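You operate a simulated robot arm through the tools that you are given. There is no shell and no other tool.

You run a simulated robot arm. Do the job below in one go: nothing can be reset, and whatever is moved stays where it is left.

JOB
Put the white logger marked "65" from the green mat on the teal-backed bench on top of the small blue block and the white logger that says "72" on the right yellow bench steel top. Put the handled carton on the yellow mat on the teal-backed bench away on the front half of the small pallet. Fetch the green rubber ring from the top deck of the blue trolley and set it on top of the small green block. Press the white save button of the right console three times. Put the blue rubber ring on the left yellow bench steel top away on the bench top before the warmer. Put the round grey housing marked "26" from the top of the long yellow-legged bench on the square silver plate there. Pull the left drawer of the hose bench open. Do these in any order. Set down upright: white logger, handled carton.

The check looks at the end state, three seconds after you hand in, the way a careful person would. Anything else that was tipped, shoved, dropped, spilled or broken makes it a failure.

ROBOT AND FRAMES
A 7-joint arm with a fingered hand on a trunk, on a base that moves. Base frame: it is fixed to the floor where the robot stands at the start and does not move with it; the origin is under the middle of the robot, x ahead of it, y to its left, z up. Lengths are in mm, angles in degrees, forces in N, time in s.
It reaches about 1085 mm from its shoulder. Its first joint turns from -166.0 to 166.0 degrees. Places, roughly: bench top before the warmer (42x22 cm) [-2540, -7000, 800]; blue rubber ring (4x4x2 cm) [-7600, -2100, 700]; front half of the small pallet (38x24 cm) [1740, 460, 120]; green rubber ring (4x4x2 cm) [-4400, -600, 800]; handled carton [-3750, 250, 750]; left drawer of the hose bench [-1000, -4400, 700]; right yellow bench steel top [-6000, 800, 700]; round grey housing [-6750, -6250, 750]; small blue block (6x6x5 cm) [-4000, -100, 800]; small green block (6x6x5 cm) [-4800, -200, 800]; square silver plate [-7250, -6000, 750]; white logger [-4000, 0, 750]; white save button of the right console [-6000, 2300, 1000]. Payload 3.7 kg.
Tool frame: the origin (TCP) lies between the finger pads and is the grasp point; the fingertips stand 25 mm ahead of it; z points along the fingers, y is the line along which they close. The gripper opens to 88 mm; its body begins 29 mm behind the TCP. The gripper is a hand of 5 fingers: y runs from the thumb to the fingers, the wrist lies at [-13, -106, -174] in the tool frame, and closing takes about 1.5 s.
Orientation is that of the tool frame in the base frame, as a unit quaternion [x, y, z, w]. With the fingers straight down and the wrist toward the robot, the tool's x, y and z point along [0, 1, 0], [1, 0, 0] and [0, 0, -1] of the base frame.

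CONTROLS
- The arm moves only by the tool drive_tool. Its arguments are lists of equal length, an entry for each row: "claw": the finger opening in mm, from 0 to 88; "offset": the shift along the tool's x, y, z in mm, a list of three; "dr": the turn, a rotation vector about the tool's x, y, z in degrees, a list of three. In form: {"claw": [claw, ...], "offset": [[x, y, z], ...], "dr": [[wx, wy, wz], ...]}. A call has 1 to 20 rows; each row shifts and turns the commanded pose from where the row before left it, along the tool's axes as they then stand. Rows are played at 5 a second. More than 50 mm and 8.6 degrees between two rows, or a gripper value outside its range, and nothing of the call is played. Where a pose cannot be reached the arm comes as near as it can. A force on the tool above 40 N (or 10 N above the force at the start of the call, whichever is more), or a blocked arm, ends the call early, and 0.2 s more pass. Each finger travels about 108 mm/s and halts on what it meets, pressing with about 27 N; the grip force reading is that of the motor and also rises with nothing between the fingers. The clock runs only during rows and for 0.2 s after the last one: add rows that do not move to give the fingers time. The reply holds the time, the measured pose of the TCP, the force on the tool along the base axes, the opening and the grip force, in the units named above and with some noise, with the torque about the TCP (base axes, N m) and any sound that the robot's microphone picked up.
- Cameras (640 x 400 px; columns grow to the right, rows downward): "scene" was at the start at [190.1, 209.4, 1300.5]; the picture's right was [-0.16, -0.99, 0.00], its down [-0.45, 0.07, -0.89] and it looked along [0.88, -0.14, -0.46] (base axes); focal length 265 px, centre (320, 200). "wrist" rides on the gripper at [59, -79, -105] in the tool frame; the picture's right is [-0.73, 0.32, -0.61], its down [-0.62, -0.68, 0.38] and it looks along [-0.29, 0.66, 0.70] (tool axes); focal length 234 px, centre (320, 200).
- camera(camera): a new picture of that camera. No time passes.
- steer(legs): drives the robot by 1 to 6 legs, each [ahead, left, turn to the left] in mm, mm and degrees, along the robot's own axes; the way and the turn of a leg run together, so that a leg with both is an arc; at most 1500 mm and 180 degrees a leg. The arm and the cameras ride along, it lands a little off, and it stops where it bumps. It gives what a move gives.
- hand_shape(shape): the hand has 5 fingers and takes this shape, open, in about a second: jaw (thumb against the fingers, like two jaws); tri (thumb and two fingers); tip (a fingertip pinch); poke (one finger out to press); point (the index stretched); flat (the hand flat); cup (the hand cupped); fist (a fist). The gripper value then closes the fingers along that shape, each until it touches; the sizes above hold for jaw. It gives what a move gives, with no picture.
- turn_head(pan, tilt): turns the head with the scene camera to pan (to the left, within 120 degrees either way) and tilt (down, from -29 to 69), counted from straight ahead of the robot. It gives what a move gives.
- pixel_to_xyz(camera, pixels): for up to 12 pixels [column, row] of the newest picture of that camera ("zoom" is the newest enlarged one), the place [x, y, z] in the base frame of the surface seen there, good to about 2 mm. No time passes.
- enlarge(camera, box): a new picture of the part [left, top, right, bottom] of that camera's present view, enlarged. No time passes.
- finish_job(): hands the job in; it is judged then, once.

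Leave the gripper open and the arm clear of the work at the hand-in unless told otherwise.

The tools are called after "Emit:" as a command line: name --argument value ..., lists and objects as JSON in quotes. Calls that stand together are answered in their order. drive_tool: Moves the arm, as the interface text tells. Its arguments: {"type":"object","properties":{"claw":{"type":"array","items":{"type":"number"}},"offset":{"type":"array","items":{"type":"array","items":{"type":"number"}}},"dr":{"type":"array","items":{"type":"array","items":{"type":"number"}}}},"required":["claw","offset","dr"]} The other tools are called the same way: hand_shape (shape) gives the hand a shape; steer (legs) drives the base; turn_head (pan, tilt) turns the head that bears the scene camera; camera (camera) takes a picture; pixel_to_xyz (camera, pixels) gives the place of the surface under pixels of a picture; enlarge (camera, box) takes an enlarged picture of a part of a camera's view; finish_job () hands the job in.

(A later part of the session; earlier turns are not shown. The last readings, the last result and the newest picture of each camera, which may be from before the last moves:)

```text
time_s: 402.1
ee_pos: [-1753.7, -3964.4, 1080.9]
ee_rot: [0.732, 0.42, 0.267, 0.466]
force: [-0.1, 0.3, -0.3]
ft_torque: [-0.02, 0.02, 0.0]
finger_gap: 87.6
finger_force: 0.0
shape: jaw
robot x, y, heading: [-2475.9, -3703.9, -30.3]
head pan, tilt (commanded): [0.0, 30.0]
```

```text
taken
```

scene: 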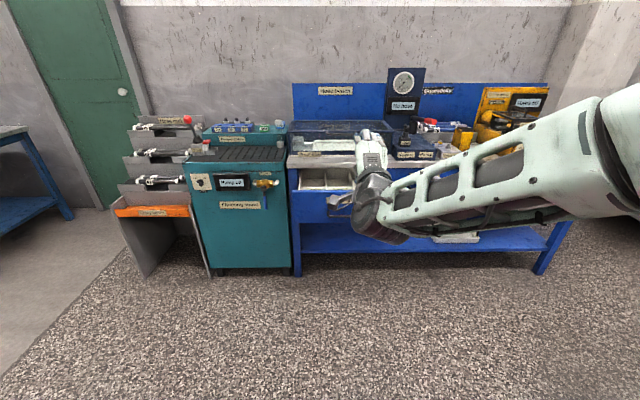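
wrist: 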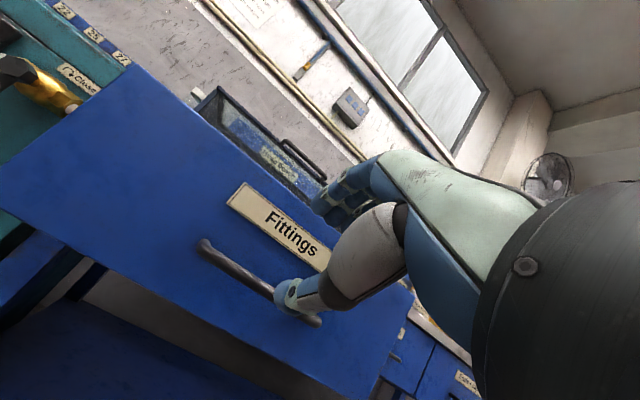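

The base bumped something behind. I look back on both sides to see what it is.

Emit:
turn_head --pan 120 --tilt 35

Emit:
camera --camera "scene"

Emit:
turn_head --pan -118 --tilt 35

Emit:
camera --camera "scene"

```text
time_s: 404.1
ee_pos: [-1752.2, -3965.1, 1080.1]
ee_rot: [0.731, 0.419, 0.267, 0.467]
force: [-0.4, -0.1, 0.2]
ft_torque: [0.01, 0.0, -0.01]
finger_gap: 87.7
finger_force: 0.0
shape: jaw
robot x, y, heading: [-2469.9, -3701.6, -30.5]
head pan, tilt (commanded): [120.0, 35.0]
```

```text
taken
```

scene: 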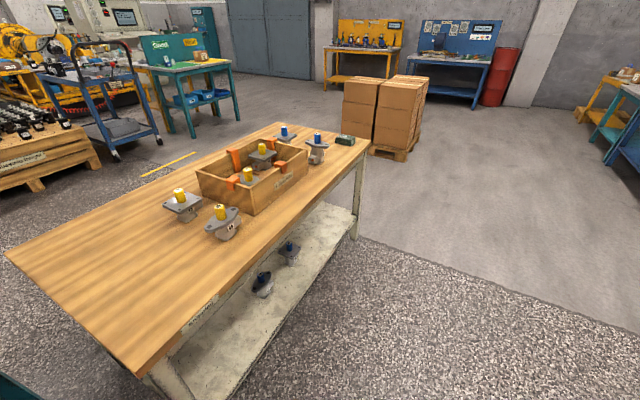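

```text
time_s: 407.5
ee_pos: [-1753.0, -3965.0, 1081.5]
ee_rot: [0.732, 0.419, 0.266, 0.467]
force: [0.0, 0.5, 0.1]
ft_torque: [-0.02, 0.0, 0.0]
finger_gap: 88.1
finger_force: 0.1
shape: jaw
robot x, y, heading: [-2468.5, -3702.1, -30.4]
head pan, tilt (commanded): [-118.0, 35.0]
```

```text
taken
```

scene: 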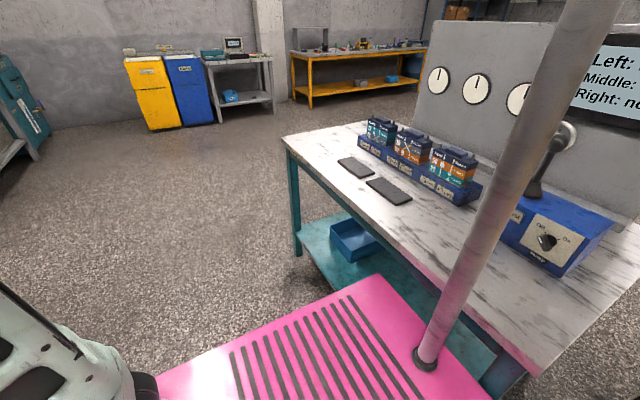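

I bumped the teal test table's frame behind (nothing moved on it). I look left again and measure the wooden table to plan the route north.

Emit:
turn_head --pan 115 --tilt 30

Emit:
camera --camera "scene"

Emit:
pixel_to_xyz --camera "scene" --pixels '[[170, 355], [390, 140], [390, 230], [260, 115], [415, 155], [440, 142], [500, 250], [600, 330], [200, 95], [250, 395]]'

```text
time_s: 410.8
ee_pos: [-1753.8, -3964.1, 1081.0]
ee_rot: [0.732, 0.42, 0.267, 0.466]
force: [0.6, 0.2, -0.2]
ft_torque: [0.01, 0.0, -0.02]
finger_gap: 87.6
finger_force: 0.1
shape: jaw
robot x, y, heading: [-2472.5, -3703.9, -30.3]
head pan, tilt (commanded): [115.0, 30.0]
```

```text
taken
```

scene: 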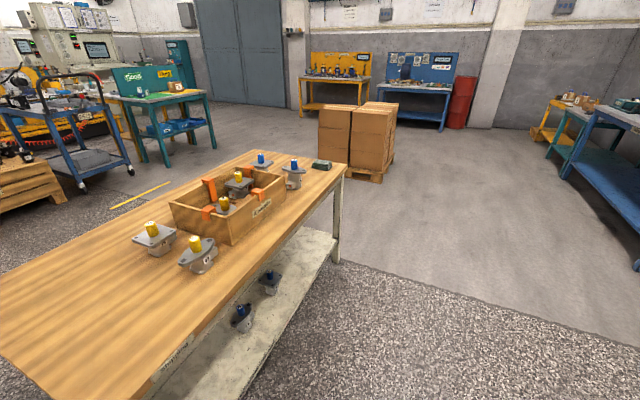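

```text
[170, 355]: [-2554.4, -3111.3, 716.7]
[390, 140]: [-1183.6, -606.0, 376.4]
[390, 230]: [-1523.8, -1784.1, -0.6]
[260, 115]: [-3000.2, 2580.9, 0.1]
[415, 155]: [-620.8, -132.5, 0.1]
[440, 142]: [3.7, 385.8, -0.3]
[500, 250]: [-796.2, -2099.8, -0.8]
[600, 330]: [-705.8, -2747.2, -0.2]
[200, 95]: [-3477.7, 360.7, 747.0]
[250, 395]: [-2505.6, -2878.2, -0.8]
```

I bring the hand back to pointing straight down in the travel pose, then move ahead 200 and turn left.

Emit:
drive_tool --claw '[88, 88, 88, 88, 88, 88, 88, 88, 88, 88, 88, 88, 88]' --offset '[[0, 0, 0], [0, 0, 0], [0, 0, 0], [0, 0, 0], [0, 0, 0], [0, 0, 0], [0, 0, 0], [0, 0, 0], [29, -33, 0], [29, -33, 0], [29, -33, 0], [29, -33, 0], [29, -33, 0]]' --dr '[[8.1, 0, 0], [8.1, 0, 0], [8.1, 0, 0], [8.1, 0, 0], [8.1, 0, 0], [8.1, 0, 0], [8.1, 0, 0], [8.1, 0, 0], [0, 0, 0], [0, 0, 0], [0, 0, 0], [0, 0, 0], [0, 0, 0]]'

Emit:
steer --legs '[[220, 0, 0], [0, 0, 92]]'

Emit:
turn_head --pan 10 --tilt 20

Emit:
camera --camera "scene"

```text
time_s: 413.6
ee_pos: [-1824.4, -3755.0, 1078.6]
ee_rot: [0.868, 0.497, 0.001, 0.001]
force: [-0.1, 0.2, 0.0]
ft_torque: [-0.01, 0.03, -0.02]
finger_gap: 87.7
finger_force: 0.1
shape: jaw
robot x, y, heading: [-2468.8, -3703.6, -30.3]
head pan, tilt (commanded): [115.0, 30.0]
```

```text
time_s: 419.1
ee_pos: [-2233.5, -3167.5, 1078.1]
ee_rot: [0.254, 0.967, 0.002, 0.001]
force: [-0.4, -0.3, 0.2]
ft_torque: [-0.03, -0.01, 0.01]
finger_gap: 87.6
finger_force: 0.1
shape: jaw
robot x, y, heading: [-2278.7, -3813.3, 60.7]
head pan, tilt (commanded): [115.0, 30.0]
```

```text
time_s: 420.9
ee_pos: [-2233.6, -3165.3, 1079.0]
ee_rot: [0.255, 0.967, 0.002, 0.0]
force: [-1.0, -0.2, 0.1]
ft_torque: [0.04, 0.0, 0.03]
finger_gap: 87.5
finger_force: 0.1
shape: jaw
robot x, y, heading: [-2278.5, -3810.9, 60.4]
head pan, tilt (commanded): [10.0, 20.0]
```

```text
taken
```

scene: 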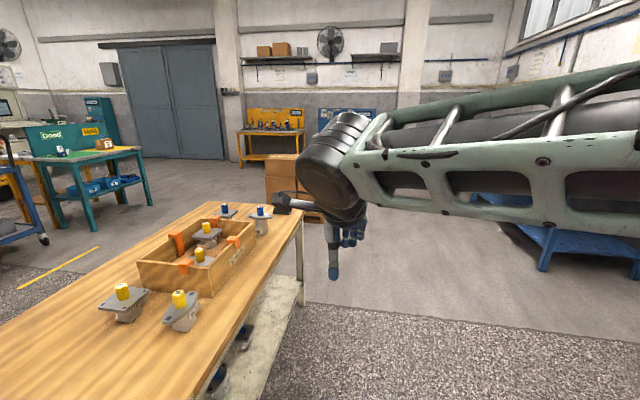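

Route clear along the table's right side. I drive on, then turn towards the teal-backed bench.

Emit:
steer --legs '[[1500, 0, 0], [680, 0, 0], [0, 0, 83], [1500, 0, 0]]'

Emit:
turn_head --pan 15 --tilt 25

Emit:
camera --camera "scene"

```text
time_s: 442.1
ee_pos: [-3001.6, -910.5, 1079.3]
ee_rot: [-0.442, 0.897, 0.001, -0.001]
force: [0.0, -0.1, 0.0]
ft_torque: [-0.01, -0.01, 0.02]
finger_gap: 87.8
finger_force: 0.1
shape: jaw
robot x, y, heading: [-2362.7, -1049.1, 142.5]
head pan, tilt (commanded): [10.0, 20.0]
```

```text
time_s: 442.8
ee_pos: [-3000.5, -910.8, 1079.0]
ee_rot: [-0.442, 0.897, 0.002, -0.001]
force: [-0.8, -0.1, -0.3]
ft_torque: [0.01, 0.0, -0.02]
finger_gap: 87.7
finger_force: 0.1
shape: jaw
robot x, y, heading: [-2360.9, -1046.2, 142.8]
head pan, tilt (commanded): [15.0, 25.0]
```

```text
taken
```

scene: 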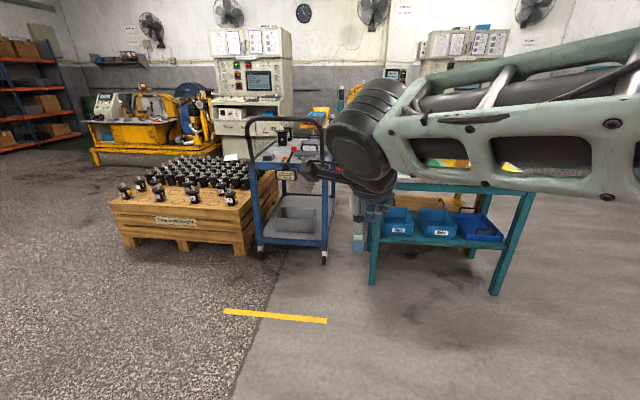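

I tuck the hand in and to the right a little, then approach the spot in front of bench and trolley in two steps.

Emit:
drive_tool --claw '[88, 88, 88, 88]' --offset '[[-40, -20, -10], [-40, -20, -10], [-40, -20, -10], [-20, -20, -10]]' --dr '[[0, 0, 0], [0, 0, 0], [0, 0, 0], [0, 0, 0]]'

Emit:
steer --legs '[[900, 60, 7.7]]'

Emit:
turn_head --pan 30 --tilt 35

Emit:
camera --camera "scene"

```text
time_s: 443.8
ee_pos: [-2851.7, -848.5, 1118.4]
ee_rot: [-0.442, 0.897, 0.001, 0.0]
force: [-0.5, -0.1, 0.5]
ft_torque: [0.02, -0.05, -0.02]
finger_gap: 88.0
finger_force: 0.1
shape: jaw
robot x, y, heading: [-2365.4, -1045.0, 142.5]
head pan, tilt (commanded): [15.0, 25.0]
```

```text
time_s: 448.5
ee_pos: [-3647.3, -471.7, 1119.0]
ee_rot: [-0.502, 0.865, 0.001, 0.0]
force: [0.2, -0.2, -0.2]
ft_torque: [0.0, -0.02, -0.02]
finger_gap: 87.8
finger_force: 0.0
shape: jaw
robot x, y, heading: [-3140.2, -599.9, 150.1]
head pan, tilt (commanded): [15.0, 25.0]
```

```text
time_s: 449.2
ee_pos: [-3647.7, -471.3, 1119.3]
ee_rot: [-0.501, 0.866, 0.001, -0.001]
force: [0.7, -1.1, -0.3]
ft_torque: [0.04, -0.01, 0.02]
finger_gap: 88.0
finger_force: 0.0
shape: jaw
robot x, y, heading: [-3138.1, -604.0, 150.2]
head pan, tilt (commanded): [30.0, 35.0]
```

```text
taken
```

scene: 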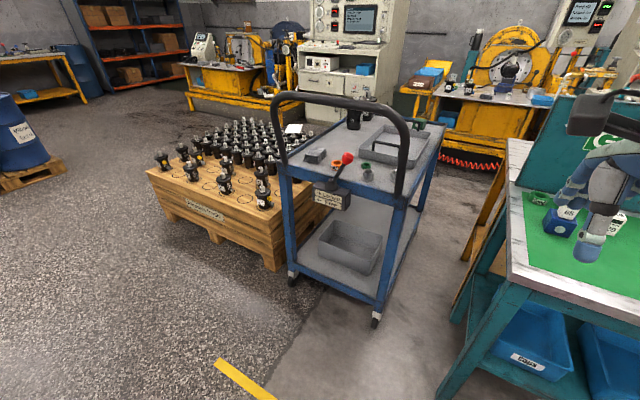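

I re-measure the trolley deck from here.

Emit:
enlarge --camera "scene" --box '[270, 85, 450, 215]'

Emit:
pixel_to_xyz --camera "zoom" --pixels '[[340, 258], [340, 278], [395, 285], [260, 250], [470, 330], [485, 190], [435, 55], [250, 40], [370, 240], [420, 232], [540, 230], [520, 140]]'

```text
3.08 times, centred on (360, 150) of scene
```

zoom: 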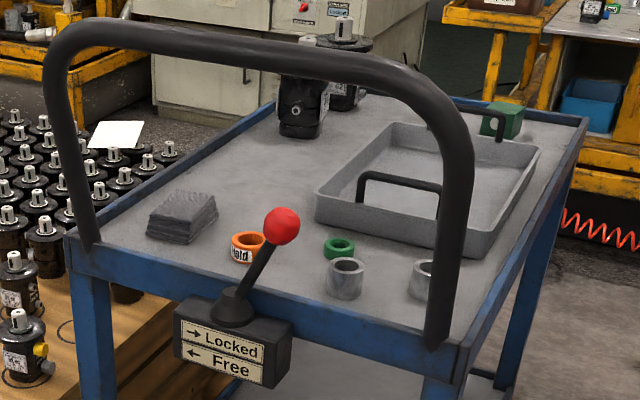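

```text
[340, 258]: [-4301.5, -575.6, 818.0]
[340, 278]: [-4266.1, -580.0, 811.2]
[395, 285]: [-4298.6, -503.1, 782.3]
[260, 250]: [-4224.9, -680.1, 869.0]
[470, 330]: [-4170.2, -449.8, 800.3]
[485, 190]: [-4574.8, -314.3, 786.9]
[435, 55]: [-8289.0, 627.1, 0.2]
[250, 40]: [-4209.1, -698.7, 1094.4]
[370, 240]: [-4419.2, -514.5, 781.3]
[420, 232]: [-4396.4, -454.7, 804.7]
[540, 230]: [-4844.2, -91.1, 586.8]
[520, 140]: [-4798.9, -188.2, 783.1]
```

Emit:
enlarge --camera "scene" --box '[345, 150, 405, 190]'

Emit:
pixel_to_xyz --camera "zoom" --pixels '[[207, 130], [255, 130], [230, 118], [230, 145], [230, 160], [225, 200], [270, 200], [248, 185], [460, 200], [350, 100], [330, 170]]'

```text
10.00 times, centred on (375, 170) of scene
```

zoom: 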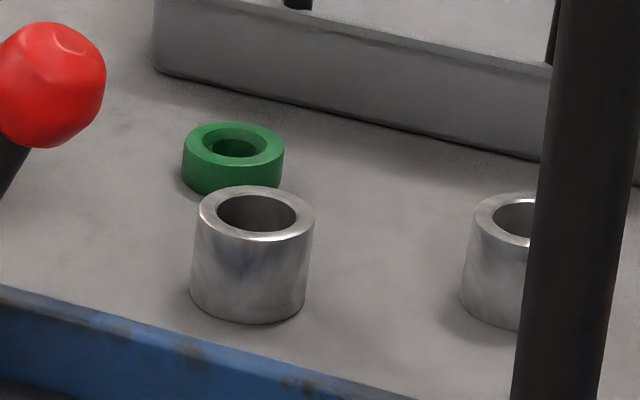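

```text
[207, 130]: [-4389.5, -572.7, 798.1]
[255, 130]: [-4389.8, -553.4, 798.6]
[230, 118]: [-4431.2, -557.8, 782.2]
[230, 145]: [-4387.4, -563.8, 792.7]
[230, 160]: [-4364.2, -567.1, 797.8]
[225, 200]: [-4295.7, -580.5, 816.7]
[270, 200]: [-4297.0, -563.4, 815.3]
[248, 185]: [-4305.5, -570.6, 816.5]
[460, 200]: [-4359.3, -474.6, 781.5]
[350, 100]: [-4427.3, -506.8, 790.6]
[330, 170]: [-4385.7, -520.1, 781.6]
```

The green ring centre ≈ (-4378,-565), top 798, deck 782. I move in so the arm can come over the trolley's right side, beside the handle post.

Emit:
steer --legs '[[345, -55, 0.3]]'

Emit:
turn_head --pan 45 --tilt 35

Emit:
camera --camera "scene"

Emit:
camera --camera "wrist"

```text
time_s: 451.5
ee_pos: [-3924.2, -259.4, 1118.7]
ee_rot: [-0.507, 0.862, 0.002, -0.001]
force: [-0.2, -0.1, 0.4]
ft_torque: [0.02, 0.02, -0.04]
finger_gap: 87.7
finger_force: 0.1
shape: jaw
robot x, y, heading: [-3412.8, -384.1, 151.0]
head pan, tilt (commanded): [30.0, 35.0]
```

```text
time_s: 452.3
ee_pos: [-3924.2, -259.6, 1118.6]
ee_rot: [-0.508, 0.862, 0.002, 0.0]
force: [0.4, -0.7, 0.7]
ft_torque: [-0.03, 0.02, 0.03]
finger_gap: 87.8
finger_force: 0.0
shape: jaw
robot x, y, heading: [-3414.4, -383.9, 150.8]
head pan, tilt (commanded): [45.0, 35.0]
```

```text
taken
```

scene: 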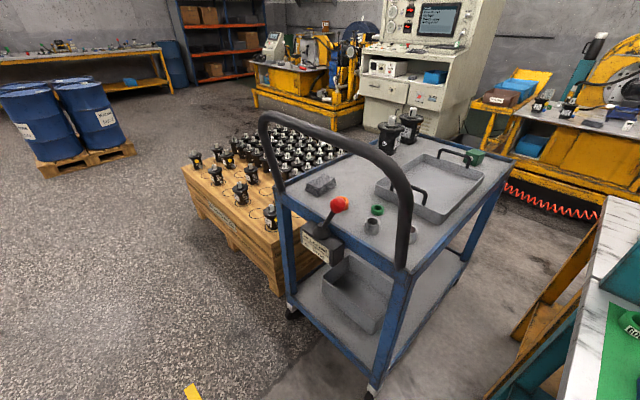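

```text
taken
```

wrist: 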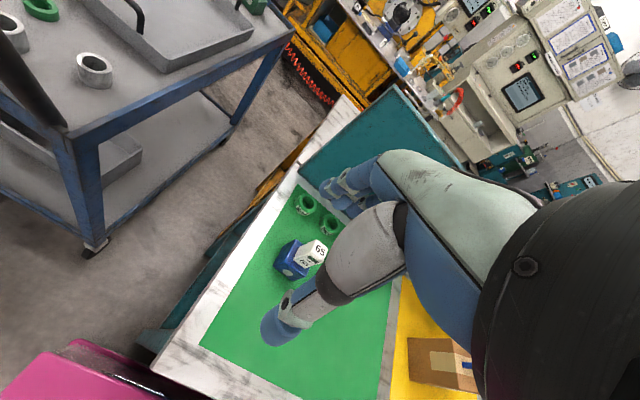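

I rotate the hand 104° (so the wrist will lie to the trolley's right side) while staying here above the bench edge.

Emit:
drive_tool --claw '[88, 88, 88, 88, 88, 88, 88, 88, 88, 88, 88, 88, 88, 88]' --offset '[[0, 0, 0], [0, 0, 0], [0, 0, 0], [0, 0, 0], [0, 0, 0], [0, 0, 0], [0, 0, 0], [0, 0, 0], [0, 0, 0], [0, 0, 0], [0, 0, 0], [0, 0, 0], [0, 0, 0], [0, 0, 0]]' --dr '[[0, 0, -8], [0, 0, -8], [0, 0, -8], [0, 0, -8], [0, 0, -8], [0, 0, -8], [0, 0, -8], [0, 0, -8], [0, 0, -8], [0, 0, -8], [0, 0, -8], [0, 0, -8], [0, 0, -8], [0, 0, 0]]'

Emit:
camera --camera "scene"

Emit:
camera --camera "wrist"

```text
time_s: 455.3
ee_pos: [-3925.0, -260.0, 1119.3]
ee_rot: [0.991, -0.132, -0.001, 0.0]
force: [0.4, 0.2, 0.2]
ft_torque: [0.0, -0.01, -0.02]
finger_gap: 88.0
finger_force: 0.0
shape: jaw
robot x, y, heading: [-3416.3, -383.4, 150.6]
head pan, tilt (commanded): [45.0, 35.0]
```

```text
taken
```

scene: 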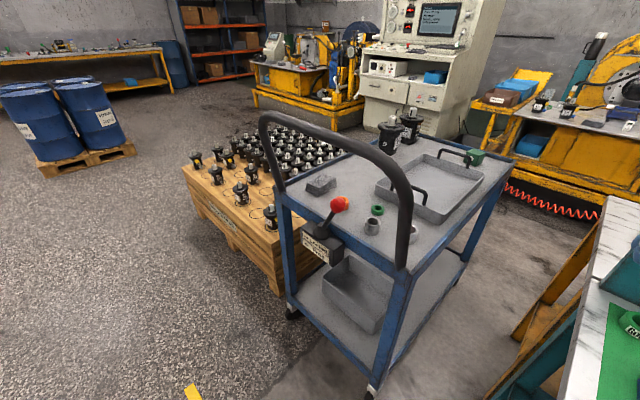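

```text
taken
```

wrist: 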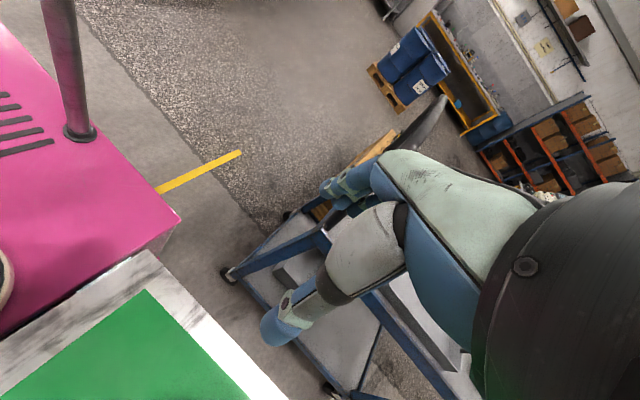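

Rotated as planned. Now I move to the waypoint in the gap beside the trolley, lowering to z≈915.

Emit:
drive_tool --claw '[88, 88, 88, 88, 75, 70, 70, 70]' --offset '[[-35.7, 11.5, 29], [-35.7, 11.5, 29], [-35.7, 11.5, 29], [-35.7, 11.5, 29], [-35.7, 11.5, 29], [-35.7, 11.5, 29], [-35.7, 11.5, 29], [0, 0, 0]]' --dr '[[0, 0, 0], [0, 0, 0], [0, 0, 0], [0, 0, 0], [0, 0, 0], [0, 0, 0], [0, 0, 0], [0, 0, 0]]'

Emit:
camera --camera "scene"

Emit:
camera --camera "wrist"

```text
time_s: 457.1
ee_pos: [-4186.7, -272.7, 915.6]
ee_rot: [0.991, -0.131, -0.002, -0.001]
force: [-0.2, 0.0, -0.3]
ft_torque: [0.01, 0.0, 0.0]
finger_gap: 70.1
finger_force: 0.0
shape: jaw
robot x, y, heading: [-3415.5, -383.4, 150.7]
head pan, tilt (commanded): [45.0, 35.0]
```

```text
taken
```

scene: 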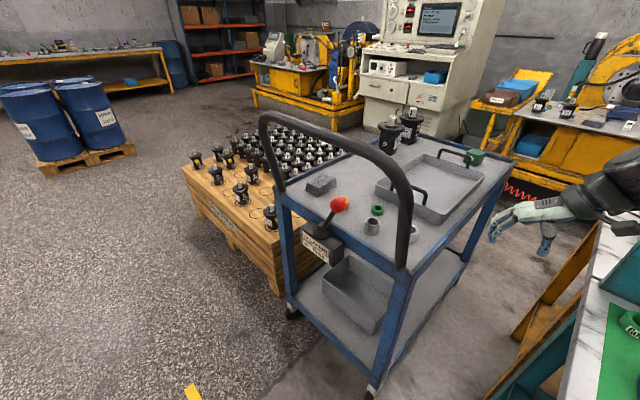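

```text
taken
```

wrist: 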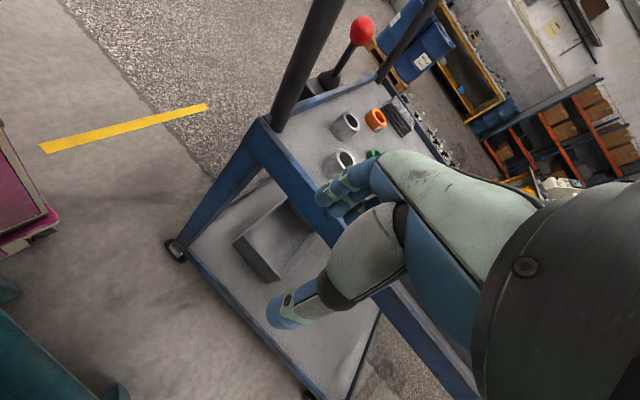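

The hand is in the gap, level with the deck. I move half of the way in over the deck and check clearance to the handle post.

Emit:
turn_head --pan 30 --tilt 30

Emit:
drive_tool --claw '[70, 70, 70, 70, 70]' --offset '[[-13.6, 41.5, 0], [-13.6, 41.5, 0], [-13.6, 41.5, 0], [-13.6, 41.5, 0], [0, 0, 0]]' --dr '[[0, 0, 0], [0, 0, 0], [0, 0, 0], [0, 0, 0], [0, 0, 0]]'

Emit:
camera --camera "scene"

Emit:
camera --camera "wrist"

```text
time_s: 457.9
ee_pos: [-4187.4, -272.9, 915.1]
ee_rot: [0.991, -0.131, -0.002, -0.001]
force: [-0.1, -0.1, -0.2]
ft_torque: [0.0, 0.03, 0.0]
finger_gap: 70.2
finger_force: 0.1
shape: jaw
robot x, y, heading: [-3412.2, -380.1, 151.2]
head pan, tilt (commanded): [30.0, 30.0]
```

```text
time_s: 459.1
ee_pos: [-4282.6, -416.9, 916.7]
ee_rot: [0.991, -0.132, -0.002, -0.001]
force: [-0.4, 0.6, 0.5]
ft_torque: [-0.01, -0.03, 0.0]
finger_gap: 70.2
finger_force: 0.0
shape: jaw
robot x, y, heading: [-3420.1, -381.6, 150.8]
head pan, tilt (commanded): [30.0, 30.0]
```

```text
taken
```

scene: 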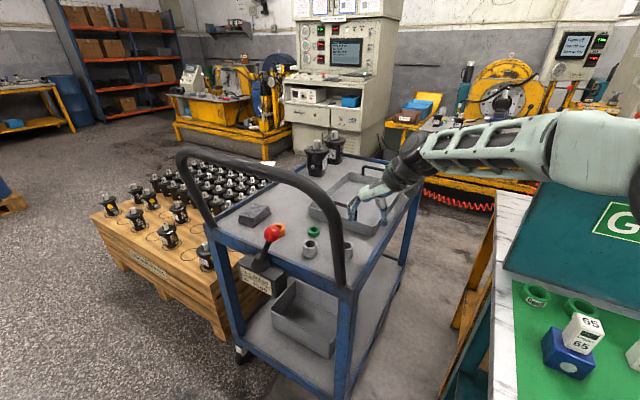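

```text
taken
```

wrist: 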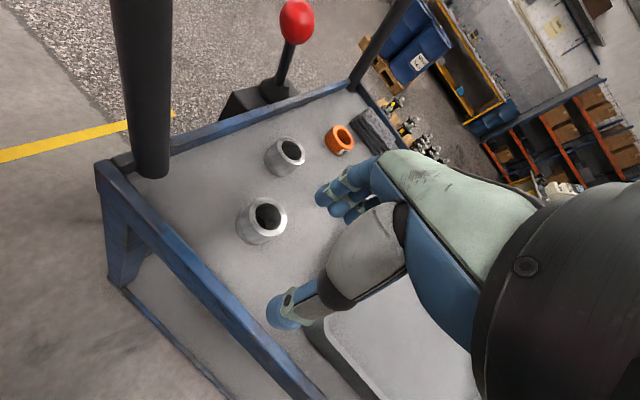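

Plenty of room: the forearm passes right of the post. I continue to above the ring.

Emit:
drive_tool --claw '[70, 70, 70, 70, 70]' --offset '[[-13.6, 41.5, 0], [-13.6, 41.5, 0], [-13.6, 41.5, 0], [-13.6, 41.5, 0], [0, 0, 0]]' --dr '[[0, 0, 0], [0, 0, 0], [0, 0, 0], [0, 0, 0], [0, 0, 0]]'

Emit:
camera --camera "scene"

Emit:
camera --camera "wrist"

```text
time_s: 460.2
ee_pos: [-4377.3, -564.1, 916.7]
ee_rot: [0.991, -0.131, -0.002, -0.001]
force: [-0.6, -0.7, 0.6]
ft_torque: [-0.01, 0.02, 0.01]
finger_gap: 70.2
finger_force: 0.0
shape: jaw
robot x, y, heading: [-3415.4, -382.5, 151.1]
head pan, tilt (commanded): [30.0, 30.0]
```

```text
taken
```

scene: 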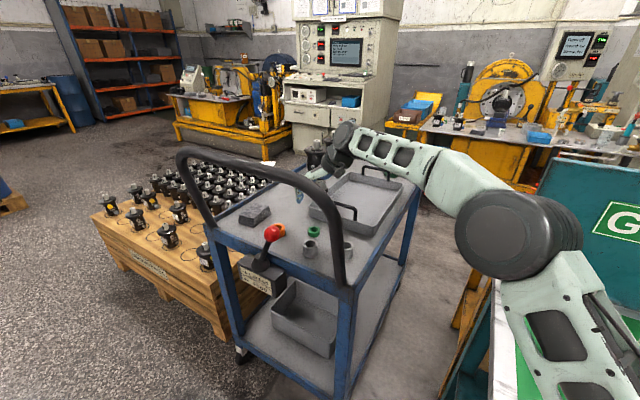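

```text
taken
```

wrist: 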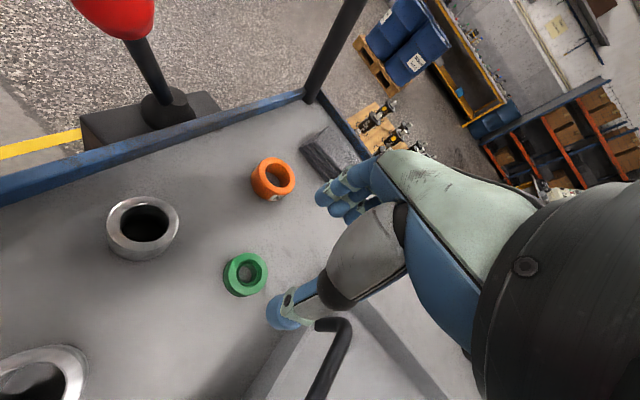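

The ring at (246,274) is nearly on axis; I correct 4 mm and descend to just above the deck in two steps.

Emit:
drive_tool --claw '[70, 65, 65, 65]' --offset '[[0.5, -4, 20], [0, 0, 25], [0, 0, 20], [0, 0, 0]]' --dr '[[0, 0, 0], [0, 0, 0], [0, 0, 0], [0, 0, 0]]'

Emit:
camera --camera "wrist"

Emit:
camera --camera "scene"

```text
time_s: 461.2
ee_pos: [-4376.0, -558.9, 851.4]
ee_rot: [0.991, -0.131, -0.002, -0.001]
force: [0.0, -0.2, 0.2]
ft_torque: [0.03, 0.06, 0.0]
finger_gap: 65.5
finger_force: 0.0
shape: jaw
robot x, y, heading: [-3414.9, -382.3, 150.9]
head pan, tilt (commanded): [30.0, 30.0]
```

```text
taken
```

wrist: 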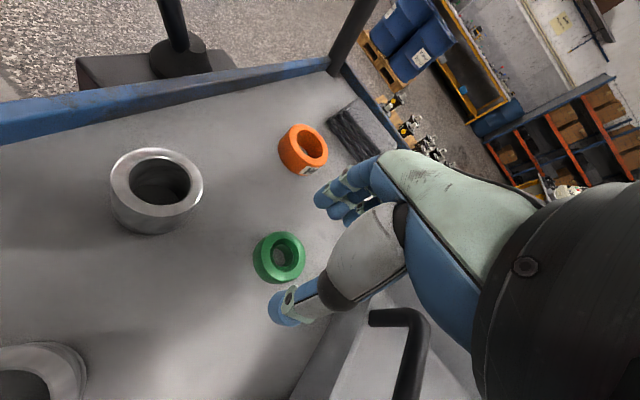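

```text
taken
```

scene: 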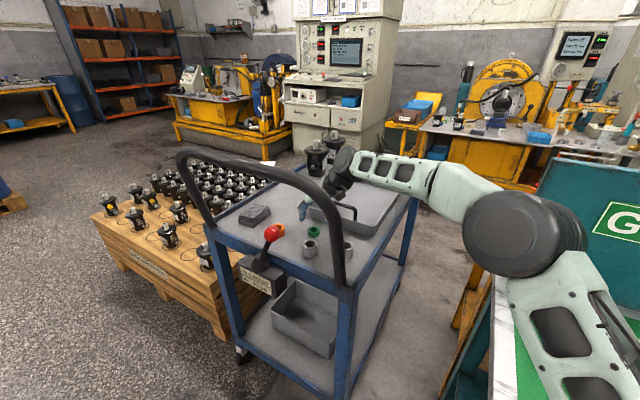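

Still on axis (281,257). I descend slowly, watching the tray handle near the palm.

Emit:
drive_tool --claw '[65, 65, 65]' --offset '[[0, 0, 10], [0, 0, 10], [0, 0, 0]]' --dr '[[0, 0, 0], [0, 0, 0], [0, 0, 0]]'

Emit:
camera --camera "wrist"

Emit:
enlarge --camera "scene" --box '[270, 130, 410, 260]'

```text
time_s: 462.1
ee_pos: [-4377.6, -559.0, 831.9]
ee_rot: [0.991, -0.132, -0.002, -0.002]
force: [-0.4, 0.1, 0.1]
ft_torque: [0.04, 0.02, -0.01]
finger_gap: 65.3
finger_force: 0.1
shape: jaw
robot x, y, heading: [-3414.0, -386.0, 150.7]
head pan, tilt (commanded): [30.0, 30.0]
```

```text
taken
```

wrist: 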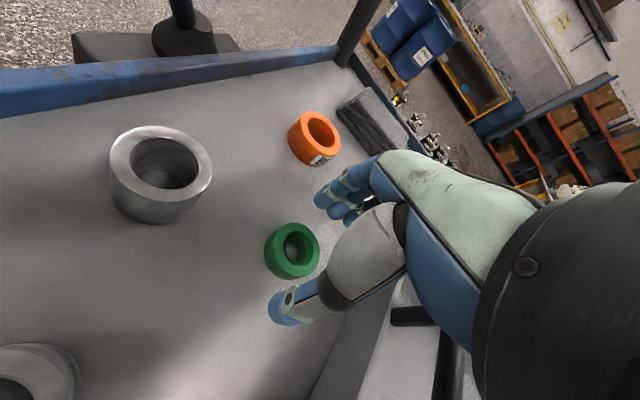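

```text
3.08 times, centred on (340, 195) of scene
```

zoom: 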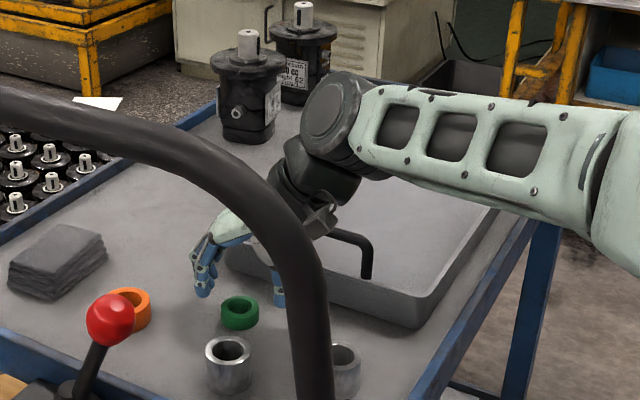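

Clear. I continue down to z≈811.

Emit:
drive_tool --claw '[65, 65, 65, 65]' --offset '[[0, 0, 8], [0, 0, 8], [0, 0, 4], [0, 0, 0]]' --dr '[[0, 0, 0], [0, 0, 0], [0, 0, 0], [0, 0, 0]]'

Emit:
camera --camera "wrist"

```text
time_s: 463.1
ee_pos: [-4377.8, -561.3, 811.6]
ee_rot: [0.991, -0.131, -0.001, -0.001]
force: [-0.2, 0.0, 0.2]
ft_torque: [-0.02, -0.01, -0.01]
finger_gap: 65.3
finger_force: 0.0
shape: jaw
robot x, y, heading: [-3413.9, -387.3, 150.8]
head pan, tilt (commanded): [30.0, 30.0]
```

```text
taken
```

wrist: 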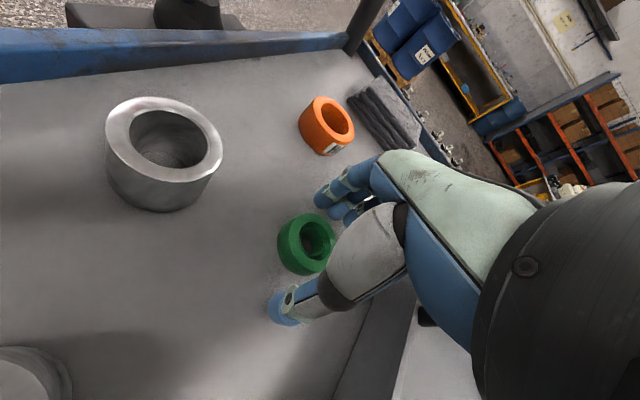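

Now I lower 2 mm and close on the ring.

Emit:
drive_tool --claw '[65, 55, 45, 35, 25, 20, 20, 20, 20, 20]' --offset '[[0, 0, 2], [0, 0, 0], [0, 0, 0], [0, 0, 0], [0, 0, 0], [0, 0, 0], [0, 0, 0], [0, 0, 0], [0, 0, 0], [0, 0, 0]]' --dr '[[0, 0, 0], [0, 0, 0], [0, 0, 0], [0, 0, 0], [0, 0, 0], [0, 0, 0], [0, 0, 0], [0, 0, 0], [0, 0, 0], [0, 0, 0]]'

Emit:
camera --camera "wrist"

```text
time_s: 465.2
ee_pos: [-4376.9, -560.0, 809.1]
ee_rot: [0.991, -0.131, -0.001, -0.001]
force: [-0.1, 0.0, 0.2]
ft_torque: [0.02, -0.01, 0.01]
finger_gap: 33.5
finger_force: 27.4
shape: jaw
robot x, y, heading: [-3417.6, -383.3, 150.8]
head pan, tilt (commanded): [30.0, 30.0]
```

```text
taken
```

wrist: 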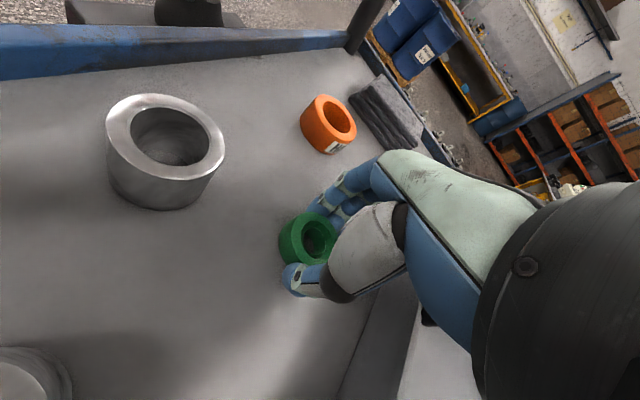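

Gripped (33.5 mm). I lift straight up to z≈915 and go back out the way I came.

Emit:
drive_tool --claw '[20, 20, 20, 20, 20, 20, 20, 20, 20, 20, 20, 20, 20]' --offset '[[0, 0, -10], [0, 0, -20], [0, 0, -25], [0, 0, -25], [0, 0, -27], [13.6, -41.5, 0], [13.6, -41.5, 0], [13.6, -41.5, 0], [13.6, -41.5, 0], [13.6, -41.5, 0], [13.6, -41.5, 0], [13.6, -41.5, 0], [13.6, -41.5, 0]]' --dr '[[0, 0, 0], [0, 0, 0], [0, 0, 0], [0, 0, 0], [0, 0, 0], [0, 0, 0], [0, 0, 0], [0, 0, 0], [0, 0, 0], [0, 0, 0], [0, 0, 0], [0, 0, 0], [0, 0, 0]]'

Emit:
camera --camera "wrist"

Emit:
camera --camera "scene"

```text
time_s: 468.1
ee_pos: [-4184.6, -268.5, 915.3]
ee_rot: [0.991, -0.13, -0.001, -0.001]
force: [0.5, -0.3, -0.2]
ft_torque: [0.01, -0.02, 0.02]
finger_gap: 33.2
finger_force: 26.6
shape: jaw
robot x, y, heading: [-3415.4, -387.0, 150.9]
head pan, tilt (commanded): [30.0, 30.0]
```

```text
taken
```

wrist: 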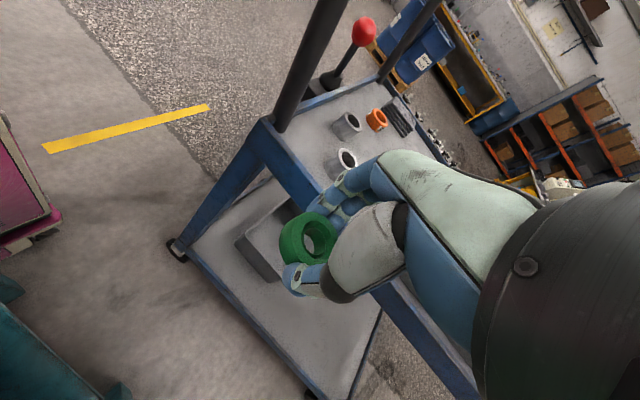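

```text
taken
```

scene: 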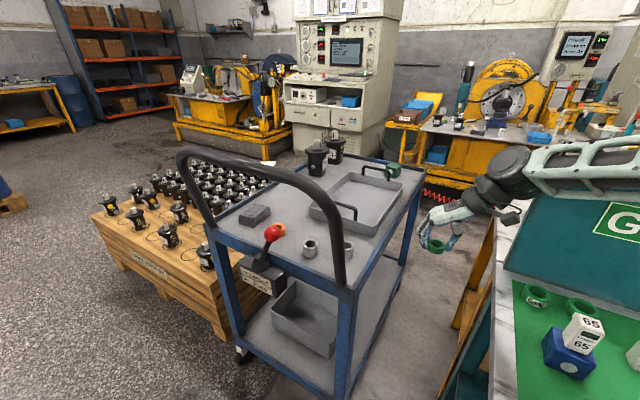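

The ring is held. I raise back over the bench edge and rotate the hand back to the travel orientation.

Emit:
drive_tool --claw '[20, 20, 20, 20, 20, 20, 20, 20, 20, 20, 20, 20, 20, 20, 20, 20, 20, 20, 20, 20]' --offset '[[35.7, -11.5, -29], [35.7, -11.5, -29], [35.7, -11.5, -29], [35.7, -11.5, -29], [35.7, -11.5, -29], [35.7, -11.5, -29], [35.7, -11.5, -29], [0, 0, 0], [0, 0, 0], [0, 0, 0], [0, 0, 0], [0, 0, 0], [0, 0, 0], [0, 0, 0], [0, 0, 0], [0, 0, 0], [0, 0, 0], [0, 0, 0], [0, 0, 0], [0, 0, 0]]' --dr '[[0, 0, 0], [0, 0, 0], [0, 0, 0], [0, 0, 0], [0, 0, 0], [0, 0, 0], [0, 0, 0], [0, 0, 8], [0, 0, 8], [0, 0, 8], [0, 0, 8], [0, 0, 8], [0, 0, 8], [0, 0, 8], [0, 0, 8], [0, 0, 8], [0, 0, 8], [0, 0, 8], [0, 0, 8], [0, 0, 8]]'

Emit:
steer --legs '[[-600, 0, 0]]'

Emit:
turn_head --pan 10 --tilt 25

Emit:
camera --camera "scene"

```text
time_s: 472.2
ee_pos: [-3923.0, -255.3, 1119.9]
ee_rot: [-0.506, 0.862, 0.002, -0.001]
force: [0.5, 0.3, -0.5]
ft_torque: [0.07, -0.04, 0.0]
finger_gap: 32.9
finger_force: 27.1
shape: jaw
robot x, y, heading: [-3416.5, -386.0, 150.8]
head pan, tilt (commanded): [30.0, 30.0]
```

```text
time_s: 475.6
ee_pos: [-3397.5, -547.3, 1118.5]
ee_rot: [-0.506, 0.863, 0.001, -0.001]
force: [0.3, -0.3, -1.5]
ft_torque: [-0.02, -0.02, -0.01]
finger_gap: 33.3
finger_force: 27.5
shape: jaw
robot x, y, heading: [-2890.1, -677.5, 151.0]
head pan, tilt (commanded): [30.0, 30.0]
```

```text
time_s: 476.5
ee_pos: [-3397.5, -548.0, 1118.8]
ee_rot: [-0.506, 0.863, 0.001, 0.0]
force: [0.0, -0.3, 0.6]
ft_torque: [0.02, 0.01, 0.01]
finger_gap: 33.3
finger_force: 26.5
shape: jaw
robot x, y, heading: [-2890.2, -677.1, 150.5]
head pan, tilt (commanded): [10.0, 25.0]
```

```text
taken
```

scene: 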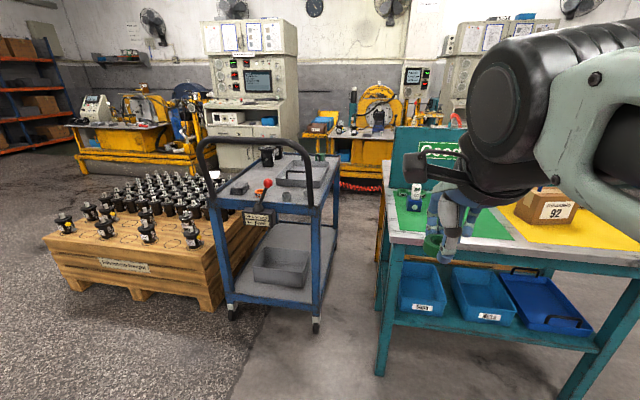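

I drive around the back-to-back benches to the trolley's far end: slide right, then ahead past the bench's right end.

Emit:
steer --legs '[[0, -1500, 0], [1500, 0, 0], [900, 0, 0]]'

Emit:
turn_head --pan 40 --tilt 25

Emit:
camera --camera "scene"

```text
time_s: 495.2
ee_pos: [-4756.9, 1923.3, 1117.6]
ee_rot: [-0.502, 0.865, 0.001, -0.001]
force: [-0.5, -0.3, -0.9]
ft_torque: [0.02, 0.02, -0.03]
finger_gap: 33.0
finger_force: 26.9
shape: jaw
robot x, y, heading: [-4248.5, 1789.4, 150.5]
head pan, tilt (commanded): [10.0, 25.0]
```

```text
time_s: 496.1
ee_pos: [-4757.5, 1922.8, 1118.8]
ee_rot: [-0.502, 0.865, 0.002, -0.001]
force: [0.9, 0.2, -0.4]
ft_torque: [-0.01, 0.0, -0.03]
finger_gap: 33.0
finger_force: 27.3
shape: jaw
robot x, y, heading: [-4254.1, 1789.9, 150.4]
head pan, tilt (commanded): [40.0, 25.0]
```

```text
taken
```

scene: 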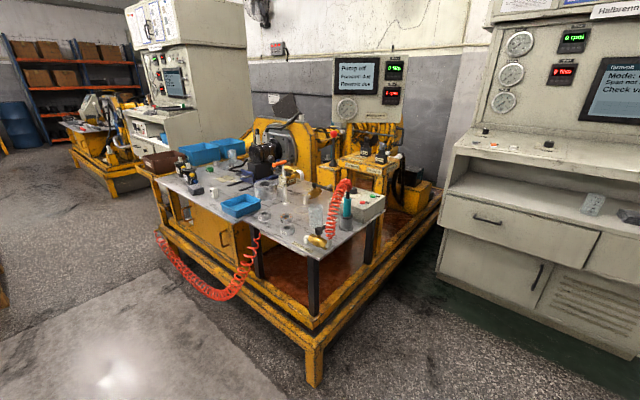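

I slide left along the lane to the spot near the trolley's far end.

Emit:
steer --legs '[[60, 0, 0], [40, 1000, 0], [60, 800, 0]]'

Emit:
turn_head --pan 110 --tilt 40

Emit:
camera --camera "scene"

```text
time_s: 505.9
ee_pos: [-5785.7, 412.5, 1119.1]
ee_rot: [-0.508, 0.861, 0.001, 0.0]
force: [0.3, 0.2, -0.1]
ft_torque: [0.01, 0.03, -0.01]
finger_gap: 33.4
finger_force: 26.8
shape: jaw
robot x, y, heading: [-5277.0, 284.1, 151.1]
head pan, tilt (commanded): [40.0, 25.0]
```

```text
time_s: 507.3
ee_pos: [-5785.2, 414.2, 1119.1]
ee_rot: [-0.508, 0.861, 0.002, -0.001]
force: [0.3, 0.7, -0.1]
ft_torque: [-0.03, 0.0, 0.0]
finger_gap: 33.4
finger_force: 26.9
shape: jaw
robot x, y, heading: [-5276.0, 286.3, 151.1]
head pan, tilt (commanded): [110.0, 40.0]
```

```text
taken
```

scene: 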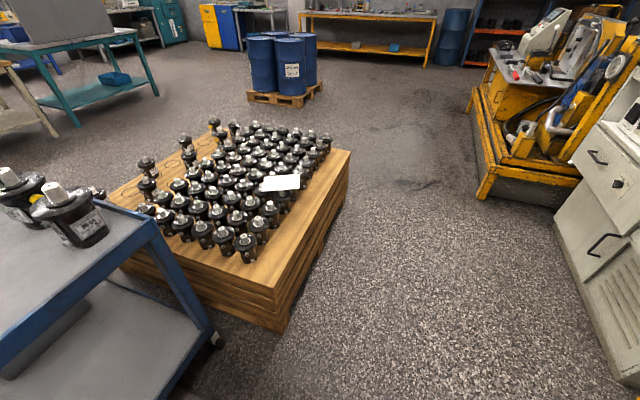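

I turn the base around to face the trolley's far end.

Emit:
steer --legs '[[0, 0, 90], [0, 0, 89]]'

Emit:
turn_head --pan -10 --tilt 40

Emit:
camera --camera "scene"

```text
time_s: 515.2
ee_pos: [-4772.6, 147.0, 1117.1]
ee_rot: [0.869, 0.494, 0.001, 0.001]
force: [-0.4, -1.0, -1.0]
ft_torque: [0.0, 0.01, -0.01]
finger_gap: 32.9
finger_force: 27.0
shape: jaw
robot x, y, heading: [-5276.7, 284.5, -30.7]
head pan, tilt (commanded): [110.0, 40.0]
```

```text
time_s: 517.2
ee_pos: [-4772.4, 146.8, 1119.4]
ee_rot: [0.869, 0.495, 0.001, 0.001]
force: [0.6, -0.3, -0.7]
ft_torque: [0.0, 0.02, -0.03]
finger_gap: 32.8
finger_force: 27.5
shape: jaw
robot x, y, heading: [-5275.1, 290.6, -30.6]
head pan, tilt (commanded): [-10.0, 40.0]
```

```text
taken
```

scene: 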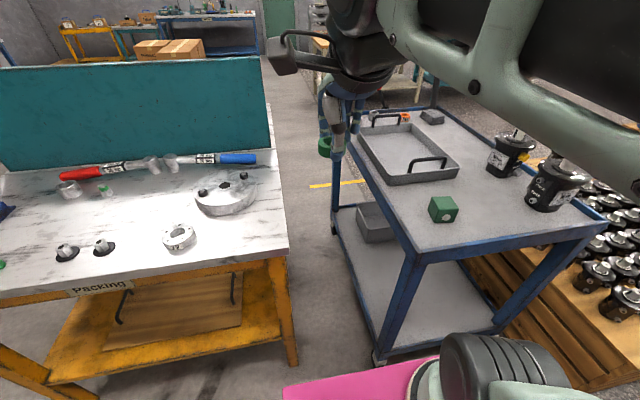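

The green block is at (442,208). I measure it and then slide right to bring it in front.

Emit:
enlarge --camera "scene" --box '[410, 180, 480, 235]'

Emit:
pixel_to_xyz --camera "zoom" --pixels '[[185, 135], [335, 125], [210, 205], [385, 190], [280, 165], [225, 290], [375, 285], [300, 330]]'

Emit:
steer --legs '[[20, -300, 0]]'

Emit:
turn_head --pan 5 --tilt 45

Emit:
camera --camera "scene"

Emit:
camera --camera "wrist"

```text
7.27 times, centred on (445, 208) of scene
```

zoom: 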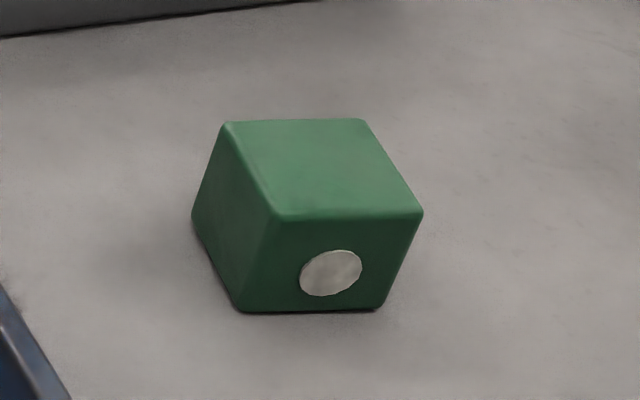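

```text
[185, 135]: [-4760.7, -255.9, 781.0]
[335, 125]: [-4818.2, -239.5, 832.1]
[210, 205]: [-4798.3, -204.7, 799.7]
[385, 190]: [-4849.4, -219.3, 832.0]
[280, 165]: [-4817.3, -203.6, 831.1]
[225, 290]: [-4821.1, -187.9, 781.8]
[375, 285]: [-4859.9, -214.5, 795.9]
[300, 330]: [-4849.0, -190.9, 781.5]
```

```text
time_s: 519.3
ee_pos: [-4911.8, -126.8, 1118.9]
ee_rot: [0.869, 0.494, 0.001, 0.001]
force: [-1.0, 0.0, -0.1]
ft_torque: [-0.01, -0.01, 0.02]
finger_gap: 32.8
finger_force: 27.2
shape: jaw
robot x, y, heading: [-5417.2, 14.1, -30.8]
head pan, tilt (commanded): [-10.0, 40.0]
```

```text
time_s: 520.1
ee_pos: [-4911.3, -126.8, 1119.2]
ee_rot: [0.87, 0.493, 0.001, 0.002]
force: [-0.1, -0.3, 0.1]
ft_torque: [0.0, 0.0, 0.0]
finger_gap: 32.9
finger_force: 26.9
shape: jaw
robot x, y, heading: [-5415.3, 14.6, -31.1]
head pan, tilt (commanded): [5.0, 45.0]
```

```text
taken
```

scene: 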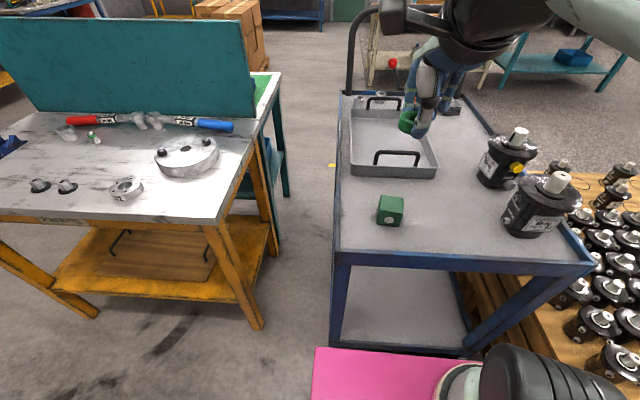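

```text
taken
```

wrist: 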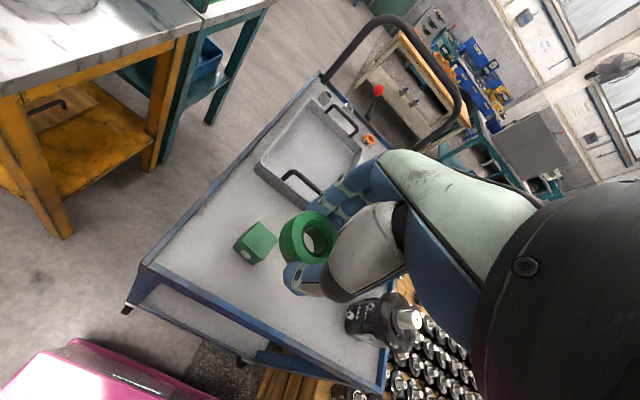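

Emit:
enlarge --camera "scene" --box '[360, 185, 420, 235]'

Emit:
pixel_to_xyz --camera "zoom" --pixels '[[248, 95], [420, 100], [232, 190], [405, 200], [325, 150], [240, 270], [400, 290], [330, 330]]'

```text
8.00 times, centred on (390, 210) of scene
```

zoom: 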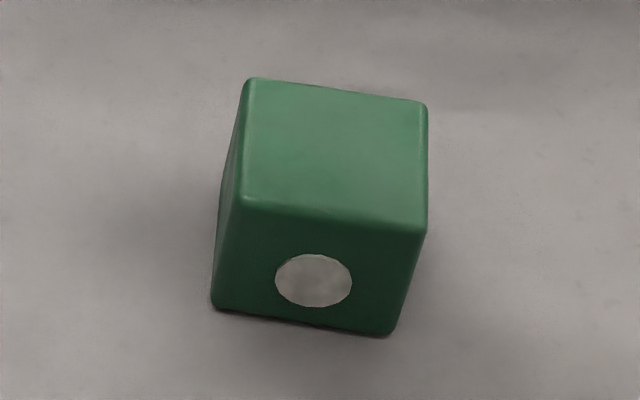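

```text
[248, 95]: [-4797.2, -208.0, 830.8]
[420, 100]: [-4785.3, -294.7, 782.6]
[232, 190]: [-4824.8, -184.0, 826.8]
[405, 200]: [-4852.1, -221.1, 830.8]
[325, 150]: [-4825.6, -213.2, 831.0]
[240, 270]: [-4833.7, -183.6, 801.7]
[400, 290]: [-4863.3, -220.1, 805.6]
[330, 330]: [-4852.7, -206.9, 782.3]
```

Block top centre ≈ (-4826,-214), z 831. I move over it and descend to ~40 mm above.

Emit:
drive_tool --claw '[20, 20, 20, 20, 20, 20, 20, 20, 20]' --offset '[[-10.3, 39.3, 0], [-10.3, 39.3, 0], [-10.3, 39.4, 0], [0, 0, 44], [0, 0, 44], [0, 0, 44], [0, 0, 44], [0, 0, 44], [0, 0, 0]]' --dr '[[0, 0, 0], [0, 0, 0], [0, 0, 0], [0, 0, 0], [0, 0, 0], [0, 0, 0], [0, 0, 0], [0, 0, 0], [0, 0, 0]]'

Emit:
camera --camera "wrist"

Emit:
enlarge --camera "scene" --box '[340, 140, 460, 240]'

```text
time_s: 522.1
ee_pos: [-4826.4, -214.4, 899.4]
ee_rot: [0.87, 0.494, 0.001, 0.001]
force: [0.8, -0.4, -1.5]
ft_torque: [0.01, 0.02, 0.02]
finger_gap: 32.9
finger_force: 26.5
shape: jaw
robot x, y, heading: [-5414.5, 19.2, -30.8]
head pan, tilt (commanded): [5.0, 45.0]
```

```text
taken
```

wrist: 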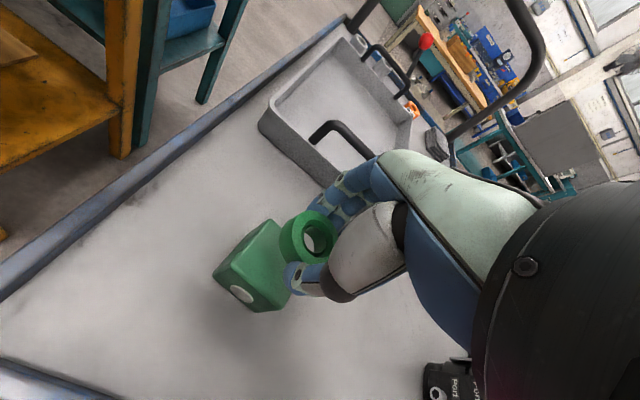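

```text
4.00 times, centred on (400, 190) of scene
```

zoom: 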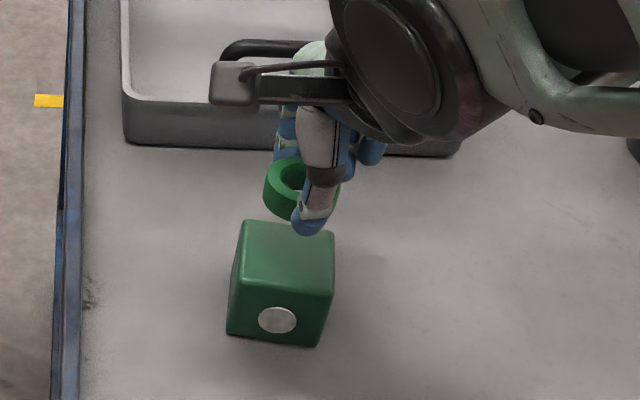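

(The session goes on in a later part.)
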